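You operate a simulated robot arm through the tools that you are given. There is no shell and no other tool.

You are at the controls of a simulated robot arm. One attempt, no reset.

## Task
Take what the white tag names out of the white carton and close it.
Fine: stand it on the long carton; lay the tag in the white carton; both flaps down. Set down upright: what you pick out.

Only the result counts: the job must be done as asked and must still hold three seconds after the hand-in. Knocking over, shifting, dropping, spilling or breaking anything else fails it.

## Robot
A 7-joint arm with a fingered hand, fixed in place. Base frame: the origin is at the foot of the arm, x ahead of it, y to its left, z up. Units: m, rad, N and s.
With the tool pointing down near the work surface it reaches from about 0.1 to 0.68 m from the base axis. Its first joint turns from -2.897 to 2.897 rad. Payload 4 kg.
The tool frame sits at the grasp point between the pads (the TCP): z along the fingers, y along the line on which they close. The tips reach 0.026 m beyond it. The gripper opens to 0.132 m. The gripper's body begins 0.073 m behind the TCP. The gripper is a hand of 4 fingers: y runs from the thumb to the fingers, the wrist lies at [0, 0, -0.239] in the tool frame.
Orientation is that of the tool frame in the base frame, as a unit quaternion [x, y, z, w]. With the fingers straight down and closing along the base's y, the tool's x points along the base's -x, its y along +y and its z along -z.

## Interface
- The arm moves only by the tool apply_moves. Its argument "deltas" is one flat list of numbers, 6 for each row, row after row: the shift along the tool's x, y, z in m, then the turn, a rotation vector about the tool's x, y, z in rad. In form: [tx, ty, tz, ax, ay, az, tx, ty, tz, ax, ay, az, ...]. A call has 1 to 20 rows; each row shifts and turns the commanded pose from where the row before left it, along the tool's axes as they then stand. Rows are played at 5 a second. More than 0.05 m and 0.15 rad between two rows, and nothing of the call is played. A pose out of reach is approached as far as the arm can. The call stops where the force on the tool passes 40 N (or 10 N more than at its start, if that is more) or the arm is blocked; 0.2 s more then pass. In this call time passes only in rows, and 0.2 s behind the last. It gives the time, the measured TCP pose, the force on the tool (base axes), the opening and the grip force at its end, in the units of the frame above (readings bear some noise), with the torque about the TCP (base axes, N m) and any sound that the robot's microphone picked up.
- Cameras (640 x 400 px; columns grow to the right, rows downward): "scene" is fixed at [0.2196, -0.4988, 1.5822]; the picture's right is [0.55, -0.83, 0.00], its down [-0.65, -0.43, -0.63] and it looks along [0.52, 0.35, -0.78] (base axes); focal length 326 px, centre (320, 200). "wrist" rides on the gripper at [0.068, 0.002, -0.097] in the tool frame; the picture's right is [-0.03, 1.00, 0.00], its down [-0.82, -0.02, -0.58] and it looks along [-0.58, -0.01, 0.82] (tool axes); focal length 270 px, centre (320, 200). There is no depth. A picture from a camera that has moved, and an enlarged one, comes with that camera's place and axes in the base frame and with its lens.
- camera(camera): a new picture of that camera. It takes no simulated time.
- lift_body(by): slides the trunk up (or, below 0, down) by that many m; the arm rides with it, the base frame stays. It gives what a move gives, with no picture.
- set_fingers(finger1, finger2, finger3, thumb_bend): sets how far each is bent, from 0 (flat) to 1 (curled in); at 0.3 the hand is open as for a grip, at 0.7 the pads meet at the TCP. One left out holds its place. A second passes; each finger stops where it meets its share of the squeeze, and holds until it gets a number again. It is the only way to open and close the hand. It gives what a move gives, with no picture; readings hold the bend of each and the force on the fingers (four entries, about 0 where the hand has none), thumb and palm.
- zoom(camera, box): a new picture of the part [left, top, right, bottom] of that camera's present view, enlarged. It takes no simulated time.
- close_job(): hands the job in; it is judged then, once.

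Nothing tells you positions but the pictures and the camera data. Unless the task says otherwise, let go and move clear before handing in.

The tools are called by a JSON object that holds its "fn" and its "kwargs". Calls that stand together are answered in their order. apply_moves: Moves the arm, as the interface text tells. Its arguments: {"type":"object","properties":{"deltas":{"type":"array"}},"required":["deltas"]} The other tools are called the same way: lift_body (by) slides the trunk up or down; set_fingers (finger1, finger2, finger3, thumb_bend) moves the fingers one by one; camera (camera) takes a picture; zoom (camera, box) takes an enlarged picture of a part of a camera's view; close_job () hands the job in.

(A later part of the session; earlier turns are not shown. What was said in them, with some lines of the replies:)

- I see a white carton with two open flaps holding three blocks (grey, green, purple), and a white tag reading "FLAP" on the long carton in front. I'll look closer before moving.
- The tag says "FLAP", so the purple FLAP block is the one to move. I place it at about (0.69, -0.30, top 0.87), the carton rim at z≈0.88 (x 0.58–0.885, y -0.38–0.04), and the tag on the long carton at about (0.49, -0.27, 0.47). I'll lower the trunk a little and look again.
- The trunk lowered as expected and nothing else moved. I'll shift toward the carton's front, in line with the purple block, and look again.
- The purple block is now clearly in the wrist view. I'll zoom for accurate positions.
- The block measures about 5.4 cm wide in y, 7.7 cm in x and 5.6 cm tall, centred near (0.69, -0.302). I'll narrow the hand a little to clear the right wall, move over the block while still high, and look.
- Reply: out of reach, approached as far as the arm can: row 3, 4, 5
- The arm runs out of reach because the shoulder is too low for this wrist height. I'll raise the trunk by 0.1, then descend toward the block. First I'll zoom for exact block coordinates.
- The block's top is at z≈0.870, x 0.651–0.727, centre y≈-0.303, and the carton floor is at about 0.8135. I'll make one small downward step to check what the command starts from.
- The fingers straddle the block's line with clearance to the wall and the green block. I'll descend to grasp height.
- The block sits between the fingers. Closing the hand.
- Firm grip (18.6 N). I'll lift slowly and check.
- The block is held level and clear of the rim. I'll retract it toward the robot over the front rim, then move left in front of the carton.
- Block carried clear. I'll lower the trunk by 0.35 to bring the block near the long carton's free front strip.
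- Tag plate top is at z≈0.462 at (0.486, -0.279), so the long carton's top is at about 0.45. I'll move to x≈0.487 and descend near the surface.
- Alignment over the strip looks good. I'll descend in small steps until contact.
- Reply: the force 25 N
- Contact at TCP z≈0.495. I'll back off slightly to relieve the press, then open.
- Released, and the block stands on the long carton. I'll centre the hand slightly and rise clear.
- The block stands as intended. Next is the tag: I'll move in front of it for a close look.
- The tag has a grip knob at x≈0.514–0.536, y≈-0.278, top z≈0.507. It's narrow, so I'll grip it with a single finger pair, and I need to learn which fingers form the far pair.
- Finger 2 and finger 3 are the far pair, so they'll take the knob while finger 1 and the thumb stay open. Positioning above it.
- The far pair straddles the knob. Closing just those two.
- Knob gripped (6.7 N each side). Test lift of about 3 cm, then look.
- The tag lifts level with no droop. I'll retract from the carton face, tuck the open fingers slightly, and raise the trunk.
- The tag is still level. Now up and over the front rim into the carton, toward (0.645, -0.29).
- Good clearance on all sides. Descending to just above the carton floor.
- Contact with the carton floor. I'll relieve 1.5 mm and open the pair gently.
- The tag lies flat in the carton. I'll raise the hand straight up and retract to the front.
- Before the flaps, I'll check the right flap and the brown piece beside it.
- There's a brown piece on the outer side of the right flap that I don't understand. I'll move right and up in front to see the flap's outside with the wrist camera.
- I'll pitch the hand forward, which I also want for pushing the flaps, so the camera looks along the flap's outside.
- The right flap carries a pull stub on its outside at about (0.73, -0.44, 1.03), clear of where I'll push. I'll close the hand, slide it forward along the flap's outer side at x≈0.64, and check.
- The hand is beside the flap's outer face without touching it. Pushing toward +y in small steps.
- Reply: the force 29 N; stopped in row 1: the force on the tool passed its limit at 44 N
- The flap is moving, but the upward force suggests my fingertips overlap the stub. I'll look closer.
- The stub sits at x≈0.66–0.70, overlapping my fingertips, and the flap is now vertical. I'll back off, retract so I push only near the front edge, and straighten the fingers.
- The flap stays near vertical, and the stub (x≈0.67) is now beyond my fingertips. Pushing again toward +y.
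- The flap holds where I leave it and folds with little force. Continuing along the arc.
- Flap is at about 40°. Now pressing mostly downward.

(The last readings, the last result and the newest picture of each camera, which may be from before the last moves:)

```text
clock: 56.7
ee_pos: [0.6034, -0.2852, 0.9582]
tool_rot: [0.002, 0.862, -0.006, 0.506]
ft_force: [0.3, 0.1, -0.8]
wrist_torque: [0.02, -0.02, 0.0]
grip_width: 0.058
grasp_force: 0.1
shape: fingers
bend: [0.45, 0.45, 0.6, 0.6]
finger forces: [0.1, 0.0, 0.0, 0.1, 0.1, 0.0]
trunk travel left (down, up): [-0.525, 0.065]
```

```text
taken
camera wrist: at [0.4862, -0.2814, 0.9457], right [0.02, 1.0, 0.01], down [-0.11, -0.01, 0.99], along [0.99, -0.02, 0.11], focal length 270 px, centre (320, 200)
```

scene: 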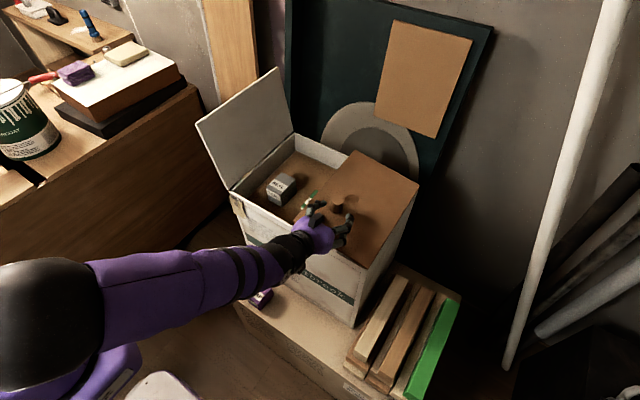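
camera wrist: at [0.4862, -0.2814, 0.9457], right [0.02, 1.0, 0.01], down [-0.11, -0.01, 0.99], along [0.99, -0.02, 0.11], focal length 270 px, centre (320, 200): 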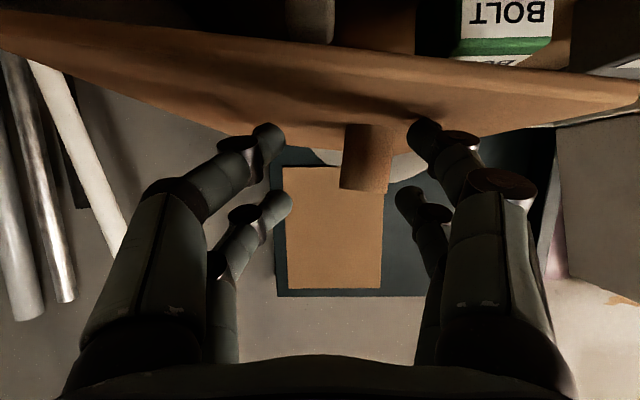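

Nearly closed. Continuing down gently until it seats.

{"fn": "apply_moves", "kwargs": {"deltas": [0.0087, 0.002, 0.005, 0, 0, 0, 0.0087, 0.002, 0.005, 0, 0, 0]}}

{"fn": "apply_moves", "kwargs": {"deltas": [0.0087, 0.002, 0.005, 0, 0, 0]}}

{"fn": "zoom", "kwargs": {"camera": "scene", "box": [220, 110, 460, 310]}}

{"fn": "camera", "kwargs": {"camera": "wrist"}}

```text
clock: 57.3
ee_pos: [0.6037, -0.2797, 0.9366]
tool_rot: [0.001, 0.862, -0.005, 0.506]
ft_force: [0.1, -0.6, -1.3]
wrist_torque: [0.01, 0.03, 0.0]
grip_width: 0.0571
grasp_force: 0.1
shape: fingers
bend: [0.45, 0.45, 0.6, 0.6]
finger forces: [0.1, 0.1, 0.0, 0.0, 0.1, 0.1]
trunk travel left (down, up): [-0.525, 0.065]
```

```text
clock: 57.7
ee_pos: [0.6031, -0.2801, 0.9346]
tool_rot: [0.002, 0.858, -0.007, 0.514]
ft_force: [-2.8, -1.5, 32.7]
wrist_torque: [1.58, -0.41, 0.12]
grip_width: 0.0574
grasp_force: 16.6
shape: fingers
bend: [0.48, 0.45, 0.6, 0.6]
finger forces: [32.2, 0.0, 0.0, 0.1, 0.6, 0.1]
trunk travel left (down, up): [-0.525, 0.065]
```

```text
2.00 times, centred on (340, 210) of scene
camera zoom: at [0.2196, -0.4988, 1.5822], right [0.55, -0.83, 0.0], down [-0.65, -0.43, -0.63], along [0.52, 0.35, -0.78], focal length 651 px, centre (280, 180)
```

zoom: 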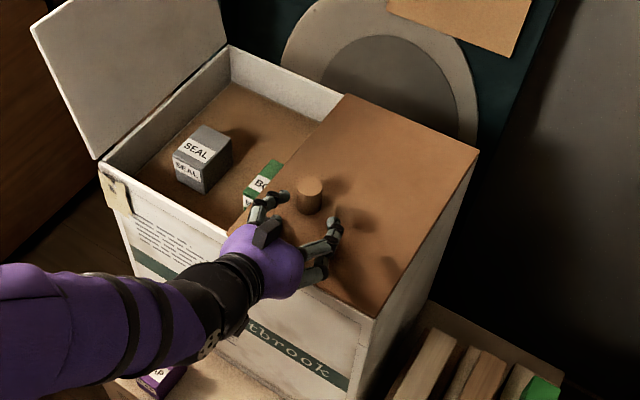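

```text
taken
camera wrist: at [0.4868, -0.2766, 0.9201], right [0.02, 1.0, 0.01], down [-0.12, -0.01, 0.99], along [0.99, -0.02, 0.12], focal length 270 px, centre (320, 200)
```

wrist: 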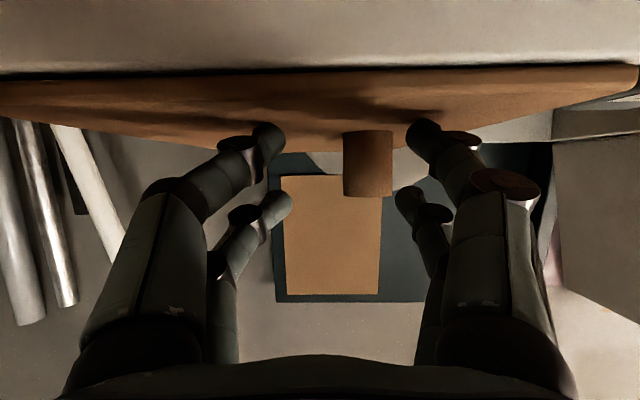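

The right flap is seated (firm contact at rim height). I'll rise, retract, and check that it stays down.

{"fn": "apply_moves", "kwargs": {"deltas": [-0.0173, 0, -0.01, 0, 0, 0, -0.026, 0, -0.015, 0, 0, 0, -0.026, 0, -0.015, 0, 0, 0, 0.01, 0, -0.035, 0, 0, 0, 0.01, 0, -0.035, 0, 0, 0, 0.01, 0, -0.035, 0, 0, 0]}}

{"fn": "camera", "kwargs": {"camera": "scene"}}

{"fn": "camera", "kwargs": {"camera": "wrist"}}

```text
clock: 59.1
ee_pos: [0.4936, -0.2758, 1.0295]
tool_rot: [0.002, 0.862, -0.005, 0.508]
ft_force: [0.1, -0.3, 0.0]
wrist_torque: [0.01, -0.04, 0.03]
grip_width: 0.0572
grasp_force: 0.0
shape: fingers
bend: [0.45, 0.45, 0.6, 0.6]
finger forces: [0.0, 0.0, 0.1, 0.0, 0.0, 0.1]
trunk travel left (down, up): [-0.525, 0.065]
```

```text
taken
```

scene: 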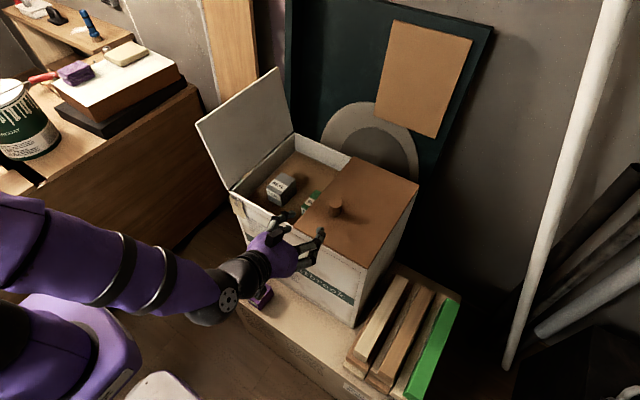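

```text
taken
camera wrist: at [0.3776, -0.273, 1.0171], right [0.02, 1.0, 0.01], down [-0.11, -0.01, 0.99], along [0.99, -0.02, 0.11], focal length 270 px, centre (320, 200)
```

wrist: 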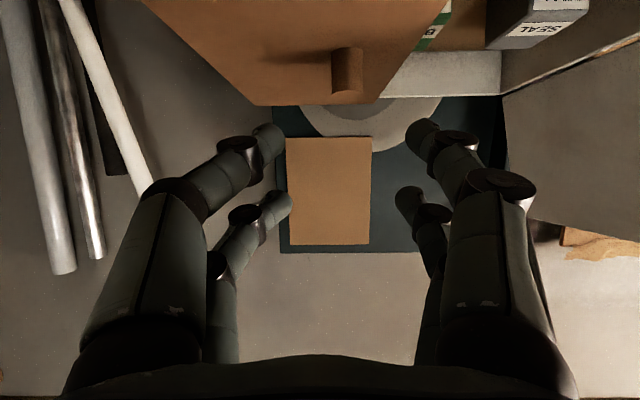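

The right flap stays down. Now I'll move left in front of the carton to look at the outside of the left flap.

{"fn": "apply_moves", "kwargs": {"deltas": [0, 0.03, 0, 0, 0, 0, 0.005, 0.04, -0.01, 0, 0, 0, 0.005, 0.04, -0.01, 0, 0, 0, 0, 0.045, 0, 0, 0, 0, 0, 0.045, 0, 0, 0, 0, 0, 0.045, 0, 0, 0, 0, 0, 0.045, 0, 0, 0, 0, 0, 0.045, 0, 0, 0, 0, 0, 0.045, 0, 0, 0, 0, 0, 0.045, 0, 0, 0, 0, 0, 0.03, 0, 0, 0, 0]}}

{"fn": "set_fingers", "kwargs": {"finger1": 0.1, "finger2": 0.1, "finger3": 0.1, "thumb_bend": 0.1}}

{"fn": "camera", "kwargs": {"camera": "scene"}}

{"fn": "camera", "kwargs": {"camera": "wrist"}}

```text
clock: 61.5
ee_pos: [0.5312, 0.1542, 1.046]
tool_rot: [0.0, 0.862, -0.005, 0.507]
ft_force: [-0.8, 0.5, 0.4]
wrist_torque: [0.02, -0.02, 0.0]
grip_width: 0.0574
grasp_force: 0.1
shape: fingers
bend: [0.45, 0.45, 0.57, 0.6]
finger forces: [0.0, 0.0, 0.1, 0.1, 0.0, 0.1]
out of reach, approached as far as the arm can: row 3, 4, 5, 6, 7
trunk travel left (down, up): [-0.525, 0.065]
```

```text
clock: 62.5
ee_pos: [0.5319, 0.1532, 1.0455]
tool_rot: [0.002, 0.862, -0.006, 0.507]
ft_force: [0.2, 1.0, -0.4]
wrist_torque: [0.01, -0.02, -0.01]
grip_width: 0.1732
grasp_force: 0.1
shape: fingers
bend: [0.1, 0.1, 0.1, 0.1]
finger forces: [0.0, 0.1, 0.0, 0.0, 0.0, 0.0]
trunk travel left (down, up): [-0.525, 0.065]
```

```text
taken
```

scene: 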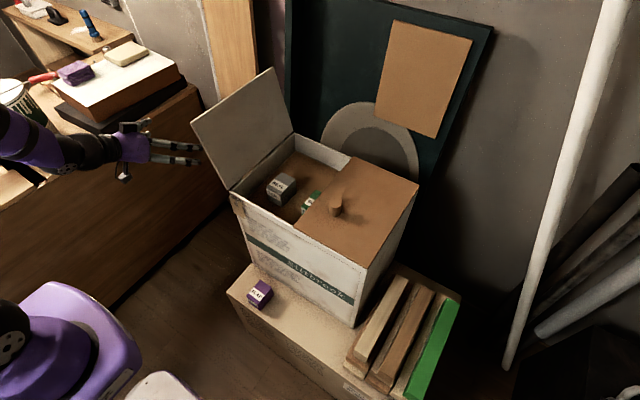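

```text
taken
camera wrist: at [0.4147, 0.1555, 1.0337], right [0.02, 1.0, 0.01], down [-0.11, -0.01, 0.99], along [0.99, -0.02, 0.11], focal length 270 px, centre (320, 200)
```

wrist: 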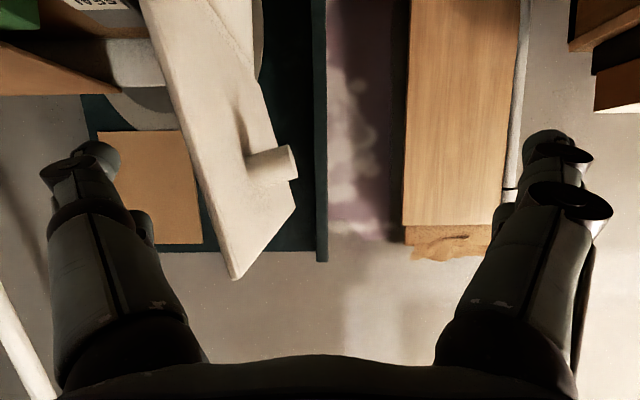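

The left flap has a matching stub on its outside and stays open. I'll set the fingers, shift further left, then move forward beside its outer face near the front edge.

{"fn": "set_fingers", "kwargs": {"finger1": 0.6, "finger2": 0.6, "finger3": 0.45, "thumb_bend": 0.45}}

{"fn": "apply_moves", "kwargs": {"deltas": [0, 0.03, 0, 0, 0, 0, 0, 0.03, 0, 0, 0, 0, -0.017, 0, 0.03, 0, 0, 0, -0.017, 0, 0.03, 0, 0, 0]}}

{"fn": "camera", "kwargs": {"camera": "scene"}}

{"fn": "camera", "kwargs": {"camera": "wrist"}}

```text
clock: 63.5
ee_pos: [0.532, 0.1519, 1.0469]
tool_rot: [0.001, 0.862, -0.005, 0.508]
ft_force: [0.0, 0.4, -0.1]
wrist_torque: [0.06, 0.0, 0.0]
grip_width: 0.0578
grasp_force: 0.0
shape: fingers
bend: [0.6, 0.6, 0.45, 0.45]
finger forces: [0.1, 0.0, 0.1, 0.1, 0.0, 0.0]
trunk travel left (down, up): [-0.525, 0.065]
```

```text
clock: 64.5
ee_pos: [0.6006, 0.2129, 1.0491]
tool_rot: [0.001, 0.862, -0.005, 0.507]
ft_force: [-0.8, 0.4, 1.0]
wrist_torque: [-0.01, 0.02, -0.01]
grip_width: 0.0582
grasp_force: 0.1
shape: fingers
bend: [0.6, 0.6, 0.45, 0.45]
finger forces: [0.1, 0.0, 0.0, 0.0, 0.1, 0.1]
trunk travel left (down, up): [-0.525, 0.065]
```

```text
taken
```

scene: 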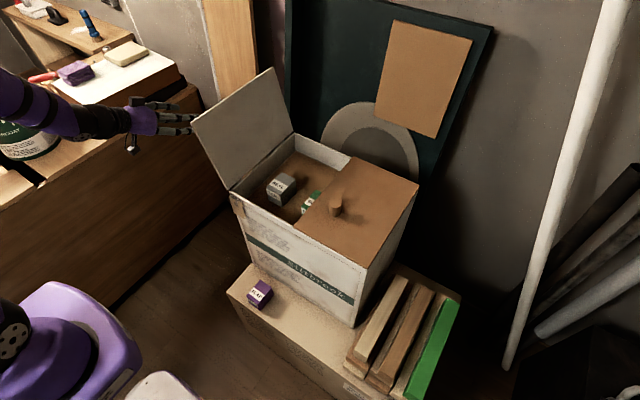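

```text
taken
camera wrist: at [0.484, 0.2165, 1.036], right [0.02, 1.0, 0.01], down [-0.11, -0.01, 0.99], along [0.99, -0.02, 0.11], focal length 270 px, centre (320, 200)
```

wrist: 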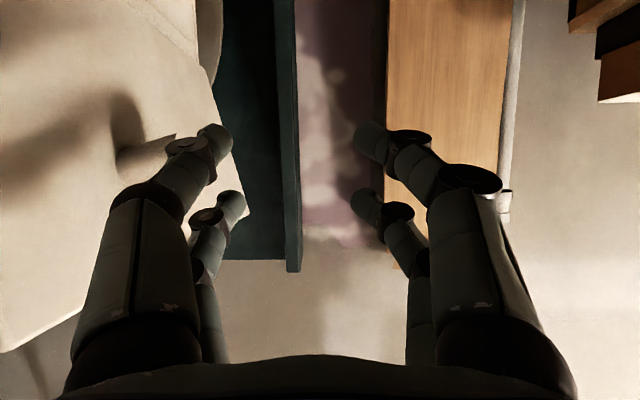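

Positioned beside the left flap, clear of its stub. Pushing toward -y.

{"fn": "apply_moves", "kwargs": {"deltas": [0, -0.025, 0, 0, 0, 0, 0, -0.025, 0, 0, 0, 0, 0, -0.025, 0, 0, 0, 0, 0, -0.02, 0, 0, 0, 0]}}

{"fn": "camera", "kwargs": {"camera": "wrist"}}

{"fn": "camera", "kwargs": {"camera": "scene"}}

```text
clock: 65.5
ee_pos: [0.6018, 0.1178, 1.0492]
tool_rot: [0.001, 0.862, -0.005, 0.507]
ft_force: [-0.7, 0.7, -0.3]
wrist_torque: [-0.04, -0.02, -0.01]
grip_width: 0.0583
grasp_force: 0.1
shape: fingers
bend: [0.6, 0.6, 0.46, 0.45]
finger forces: [0.1, 0.0, 0.6, 0.0, 0.1, 0.0]
trunk travel left (down, up): [-0.525, 0.065]
```

```text
taken
camera wrist: at [0.4846, 0.1211, 1.0362], right [0.02, 1.0, 0.01], down [-0.11, -0.01, 0.99], along [0.99, -0.02, 0.11], focal length 270 px, centre (320, 200)
```

wrist: 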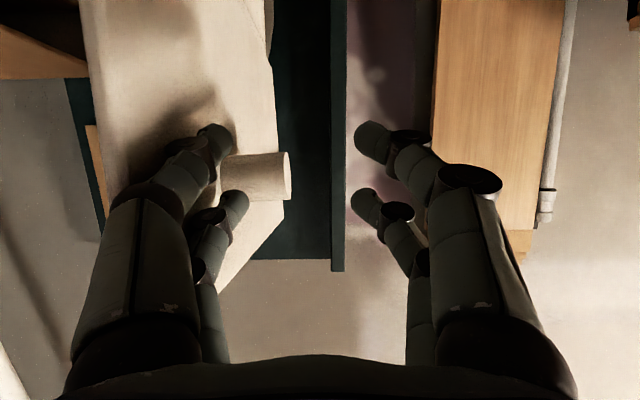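

```text
taken
```

scene: 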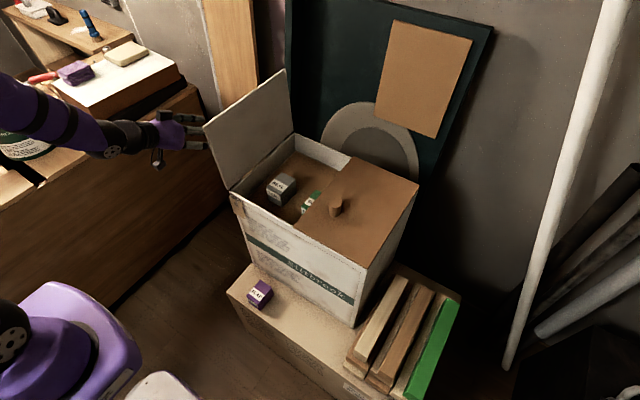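

{"fn": "apply_moves", "kwargs": {"deltas": [0, -0.025, 0, 0, 0, 0, 0, -0.025, 0, 0, 0, 0, 0, -0.03, 0, 0, 0, 0, 0.0017, -0.03, 0.001, 0, 0, 0]}}

{"fn": "camera", "kwargs": {"camera": "wrist"}}

{"fn": "camera", "kwargs": {"camera": "scene"}}

```text
clock: 66.5
ee_pos: [0.6001, 0.0063, 1.0445]
tool_rot: [0.002, 0.862, -0.006, 0.507]
ft_force: [0.5, 0.6, 0.3]
wrist_torque: [0.01, -0.05, -0.01]
grip_width: 0.0564
grasp_force: 0.3
shape: fingers
bend: [0.6, 0.6, 0.45, 0.46]
finger forces: [0.0, 0.1, 0.0, 0.0, 0.7, 0.0]
trunk travel left (down, up): [-0.525, 0.065]
```

```text
taken
camera wrist: at [0.4842, 0.0093, 1.0314], right [0.02, 1.0, 0.01], down [-0.11, -0.01, 0.99], along [0.99, -0.02, 0.11], focal length 270 px, centre (320, 200)
```

wrist: 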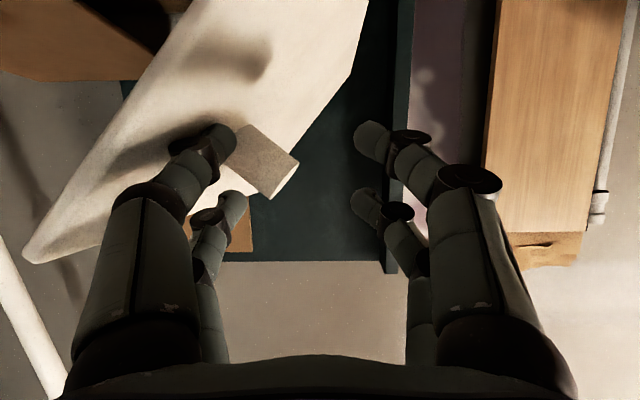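

```text
taken
```

scene: 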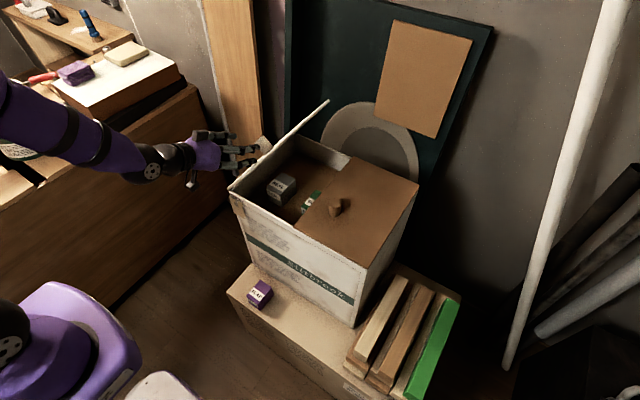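

Folding smoothly, at about 55° now. Continuing the arc.

{"fn": "apply_moves", "kwargs": {"deltas": [0.005, -0.022, 0.003, 0, 0, 0, 0.007, -0.022, 0.004, 0, 0, 0, 0.0173, -0.006, 0.01, 0, 0, 0, 0.0173, -0.006, 0.01, 0, 0, 0, 0.0173, -0.004, 0.01, 0, 0, 0]}}

{"fn": "camera", "kwargs": {"camera": "wrist"}}

{"fn": "camera", "kwargs": {"camera": "scene"}}

```text
clock: 67.7
ee_pos: [0.6005, -0.051, 0.9719]
tool_rot: [0.001, 0.861, -0.005, 0.508]
ft_force: [0.9, 0.1, 1.1]
wrist_torque: [0.0, -0.03, -0.01]
grip_width: 0.0581
grasp_force: 0.1
shape: fingers
bend: [0.6, 0.6, 0.45, 0.45]
finger forces: [0.0, 0.0, 0.1, 0.0, 0.1, 0.0]
trunk travel left (down, up): [-0.525, 0.065]
```

```text
taken
camera wrist: at [0.4838, -0.0479, 0.9599], right [0.02, 1.0, 0.02], down [-0.11, -0.01, 0.99], along [0.99, -0.02, 0.11], focal length 270 px, centre (320, 200)
```

wrist: 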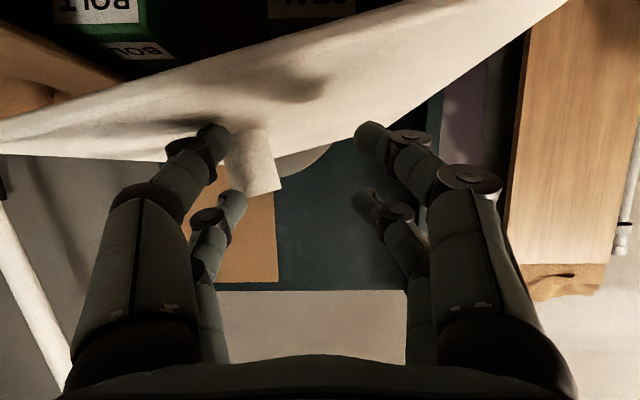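

```text
taken
```

scene: 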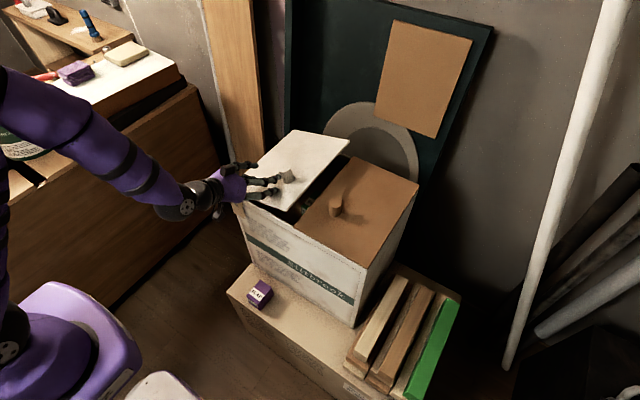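

{"fn": "apply_moves", "kwargs": {"deltas": [0.013, -0.002, 0.0075, 0, 0, 0, 0.0087, -0.002, 0.005, 0, 0, 0]}}

{"fn": "apply_moves", "kwargs": {"deltas": [0.0087, 0, 0.005, 0, 0, 0]}}

{"fn": "camera", "kwargs": {"camera": "wrist"}}

{"fn": "zoom", "kwargs": {"camera": "scene", "box": [200, 110, 440, 310]}}

```text
clock: 68.3
ee_pos: [0.5995, -0.0549, 0.95]
tool_rot: [0.002, 0.862, -0.006, 0.507]
ft_force: [0.5, 0.5, 0.7]
wrist_torque: [-0.02, 0.0, -0.04]
grip_width: 0.0584
grasp_force: 0.2
shape: fingers
bend: [0.6, 0.6, 0.45, 0.45]
finger forces: [0.0, 0.0, 0.1, 0.0, 0.5, 0.0]
trunk travel left (down, up): [-0.525, 0.065]
```

```text
clock: 68.7
ee_pos: [0.6011, -0.0555, 0.9391]
tool_rot: [0.002, 0.861, -0.006, 0.508]
ft_force: [-0.2, 0.2, 0.7]
wrist_torque: [-0.02, 0.0, -0.01]
grip_width: 0.0582
grasp_force: 0.0
shape: fingers
bend: [0.6, 0.6, 0.45, 0.45]
finger forces: [0.1, 0.1, 0.1, 0.1, 0.0, 0.0]
trunk travel left (down, up): [-0.525, 0.065]
```

```text
taken
camera wrist: at [0.4837, -0.0518, 0.9262], right [0.02, 1.0, 0.01], down [-0.11, -0.01, 0.99], along [0.99, -0.02, 0.11], focal length 270 px, centre (320, 200)
```

wrist: 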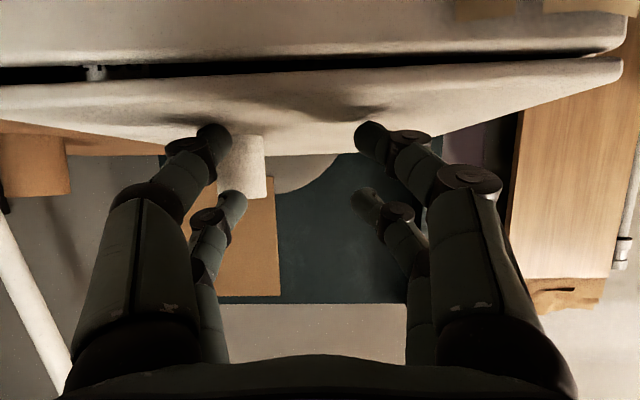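

```text
2.00 times, centred on (320, 210) of scene
camera zoom: at [0.2196, -0.4988, 1.5822], right [0.55, -0.83, 0.0], down [-0.65, -0.43, -0.63], along [0.52, 0.35, -0.78], focal length 651 px, centre (320, 180)
```

zoom: 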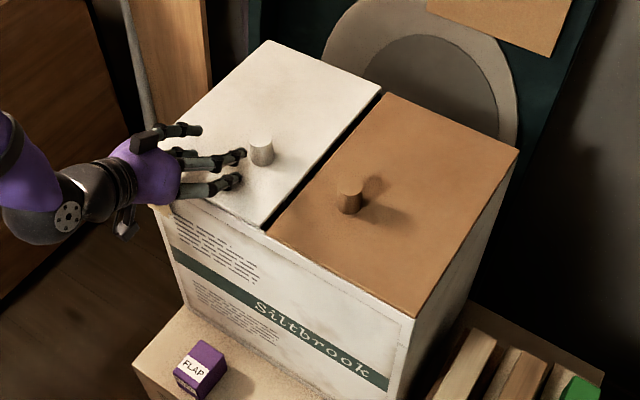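

Almost seated, with a thin gap remaining. Pressing down gently in 6 mm steps.

{"fn": "apply_moves", "kwargs": {"deltas": [0.0052, 0, 0.003, 0, 0, 0]}}

{"fn": "apply_moves", "kwargs": {"deltas": [0.0052, 0, 0.003, 0, 0, 0]}}

{"fn": "camera", "kwargs": {"camera": "wrist"}}

```text
clock: 69.1
ee_pos: [0.6012, -0.0561, 0.9348]
tool_rot: [0.0, 0.86, -0.004, 0.51]
ft_force: [-1.9, 1.3, 10.2]
wrist_torque: [0.35, -0.14, 0.08]
grip_width: 0.0583
grasp_force: 5.4
shape: fingers
bend: [0.61, 0.6, 0.45, 0.45]
finger forces: [10.9, 0.1, 0.0, 0.0, 0.0, 0.0]
trunk travel left (down, up): [-0.525, 0.065]
```

```text
clock: 69.7
ee_pos: [0.6032, -0.055, 0.9349]
tool_rot: [0.001, 0.856, -0.004, 0.517]
ft_force: [-0.5, 1.0, 12.9]
wrist_torque: [0.31, -0.21, 0.01]
grip_width: 0.0574
grasp_force: 5.7
shape: fingers
bend: [0.62, 0.6, 0.45, 0.45]
finger forces: [12.5, 0.1, 0.0, 0.1, 0.1, 0.0]
trunk travel left (down, up): [-0.525, 0.065]
stopped in row 1: the force on the tool passed its limit at 41 N (the readings are from after the stop); the commanded pose is now the measured one
```

```text
taken
camera wrist: at [0.4877, -0.0526, 0.9193], right [0.02, 1.0, 0.02], down [-0.13, -0.01, 0.99], along [0.99, -0.02, 0.13], focal length 270 px, centre (320, 200)
```

wrist: 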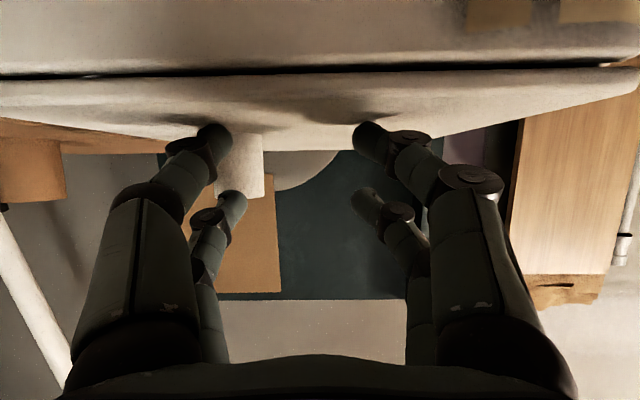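

Contact at rim height. I'll lift slightly, shift toward the flap's free edge, and press once more there.

{"fn": "apply_moves", "kwargs": {"deltas": [-0.0173, 0, -0.01, 0, 0, 0, 0, -0.03, 0, 0, 0, 0, 0, -0.03, 0, 0, 0, 0]}}

{"fn": "camera", "kwargs": {"camera": "wrist"}}

{"fn": "zoom", "kwargs": {"camera": "scene", "box": [210, 120, 430, 280]}}

```text
clock: 70.5
ee_pos: [0.6042, -0.1176, 0.9521]
tool_rot: [0.001, 0.858, -0.004, 0.514]
ft_force: [0.5, 0.7, 0.5]
wrist_torque: [-0.07, 0.01, -0.01]
grip_width: 0.0578
grasp_force: 0.0
shape: fingers
bend: [0.6, 0.6, 0.45, 0.45]
finger forces: [0.0, 0.0, 0.0, 0.1, 0.0, 0.1]
trunk travel left (down, up): [-0.525, 0.065]
```

```text
taken
camera wrist: at [0.4865, -0.1151, 0.9368], right [0.02, 1.0, 0.02], down [-0.12, -0.01, 0.99], along [0.99, -0.02, 0.12], focal length 270 px, centre (320, 200)
```

wrist: 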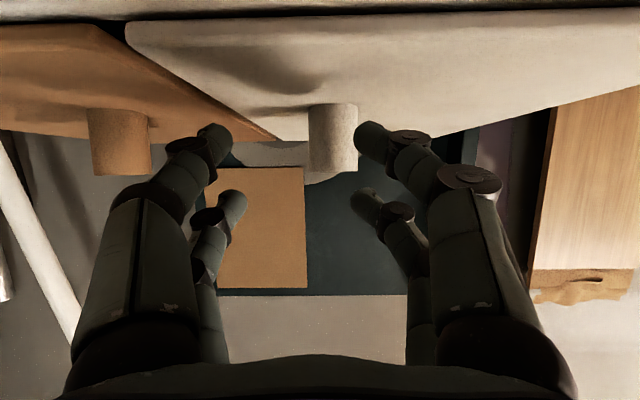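

```text
2.50 times, centred on (320, 200) of scene
camera zoom: at [0.2196, -0.4988, 1.5822], right [0.55, -0.83, 0.0], down [-0.65, -0.43, -0.63], along [0.52, 0.35, -0.78], focal length 814 px, centre (320, 200)
```

zoom: 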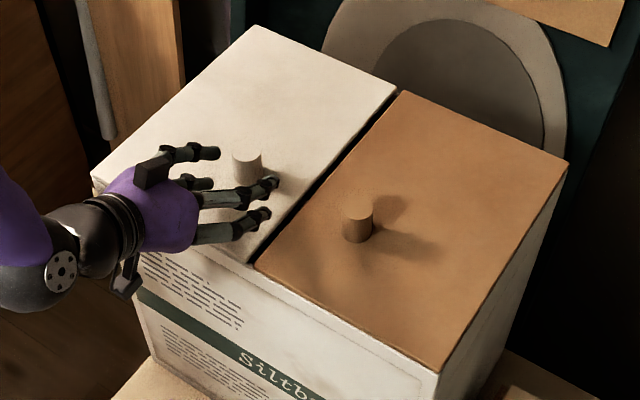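

{"fn": "apply_moves", "kwargs": {"deltas": [0.013, 0, 0.0075, 0, 0, 0]}}

{"fn": "apply_moves", "kwargs": {"deltas": [0.0043, 0, 0.0025, 0, 0, 0]}}

{"fn": "apply_moves", "kwargs": {"deltas": [0.0026, 0, 0.0015, 0, 0, 0]}}

{"fn": "camera", "kwargs": {"camera": "wrist"}}

```text
clock: 70.9
ee_pos: [0.6025, -0.118, 0.936]
tool_rot: [0.001, 0.857, -0.004, 0.515]
ft_force: [-0.6, 0.3, 0.2]
wrist_torque: [-0.01, 0.0, -0.02]
grip_width: 0.0578
grasp_force: 0.1
shape: fingers
bend: [0.6, 0.6, 0.45, 0.45]
finger forces: [0.0, 0.1, 0.1, 0.0, 0.0, 0.0]
trunk travel left (down, up): [-0.525, 0.065]
```

```text
clock: 71.3
ee_pos: [0.6036, -0.1183, 0.9351]
tool_rot: [0.0, 0.856, -0.004, 0.517]
ft_force: [-1.6, 0.9, 12.5]
wrist_torque: [0.37, -0.19, 0.06]
grip_width: 0.0579
grasp_force: 6.1
shape: fingers
bend: [0.61, 0.6, 0.45, 0.45]
finger forces: [12.7, 0.1, 0.1, 0.0, 0.1, 0.0]
trunk travel left (down, up): [-0.525, 0.065]
```

```text
clock: 71.7
ee_pos: [0.6039, -0.1181, 0.9331]
tool_rot: [0.001, 0.854, -0.004, 0.52]
ft_force: [2.8, 0.7, 29.3]
wrist_torque: [0.78, -0.57, -0.02]
grip_width: 0.0581
grasp_force: 14.8
shape: fingers
bend: [0.62, 0.6, 0.45, 0.45]
finger forces: [29.8, 0.0, 0.1, 0.0, 0.0, 0.1]
trunk travel left (down, up): [-0.525, 0.065]
```

```text
taken
camera wrist: at [0.4874, -0.115, 0.9181], right [0.02, 1.0, 0.02], down [-0.14, -0.01, 0.99], along [0.99, -0.02, 0.14], focal length 270 px, centre (320, 200)
```

wrist: 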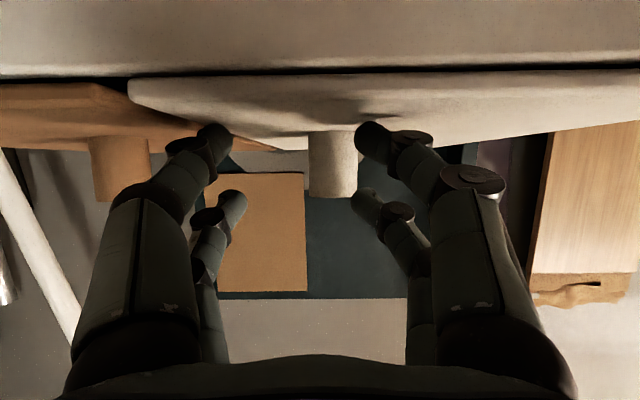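

Contact height matches at both spots and for the other flap, so it's flat. Retreating up and back, then a full check.

{"fn": "apply_moves", "kwargs": {"deltas": [-0.0173, 0, -0.01, 0, 0, 0, -0.03, 0, -0.0173, 0, 0, 0, -0.03, 0, -0.0173, 0, 0, 0, 0, 0, -0.035, 0, 0, 0, 0, 0, -0.035, 0, 0, 0, 0, 0, -0.03, 0, 0, 0]}}

{"fn": "camera", "kwargs": {"camera": "scene"}}

{"fn": "camera", "kwargs": {"camera": "wrist"}}

{"fn": "zoom", "kwargs": {"camera": "scene", "box": [210, 120, 450, 320]}}

```text
clock: 73.1
ee_pos: [0.5085, -0.1123, 1.0657]
tool_rot: [0.001, 0.857, -0.005, 0.515]
ft_force: [0.4, -0.4, -0.7]
wrist_torque: [-0.01, 0.02, 0.02]
grip_width: 0.0582
grasp_force: 0.0
shape: fingers
bend: [0.6, 0.6, 0.45, 0.45]
finger forces: [0.1, 0.0, 0.1, 0.1, 0.1, 0.0]
trunk travel left (down, up): [-0.525, 0.065]
```

```text
taken
```

scene: 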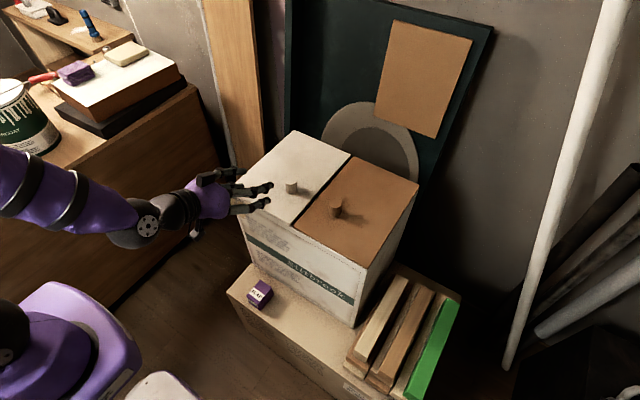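

```text
taken
camera wrist: at [0.393, -0.1104, 1.051], right [0.02, 1.0, 0.02], down [-0.13, -0.01, 0.99], along [0.99, -0.02, 0.12], focal length 270 px, centre (320, 200)
```

wrist: 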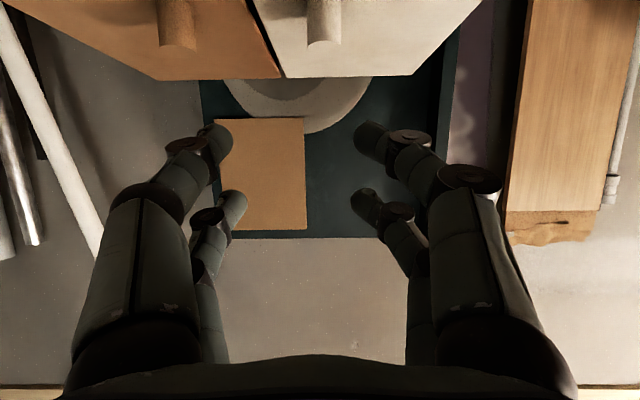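

```text
2.00 times, centred on (330, 220) of scene
camera zoom: at [0.2196, -0.4988, 1.5822], right [0.55, -0.83, 0.0], down [-0.65, -0.43, -0.63], along [0.52, 0.35, -0.78], focal length 651 px, centre (300, 160)
```

zoom: 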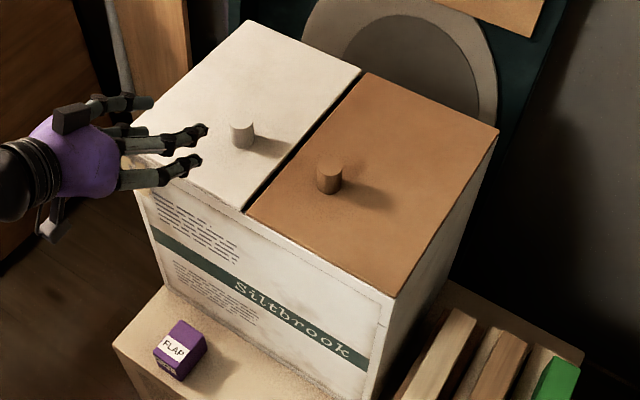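

Both flaps lie flat, the purple FLAP block stands upright on the long carton, the tag is inside the white carton, and the hand is clear. Everything else looks unmoved, so I'm handing in.

{"fn": "close_job", "kwargs": {}}

```text
The job is handed in.
```

The job is handed in. The tag read "FLAP", so I took the purple FLAP block out of the white carton.

- **Block:** it stands upright on the long carton, in the free strip in front of the white carton.
- **Tag:** it lies flat on the floor of the white carton, next to the green block.
- **Flaps:** both are down. They stayed down after the hand moved away, and I pressed the left one at two spots to confirm it was level.

While I moved the hand across, the left flap swung open slightly further, possibly from a light touch. It closed normally afterwards. In the last pictures the planks, the other blocks I could see before closing, and both cartons looked unmoved. The hand-in gave no verdict, so I can't confirm how it was judged.
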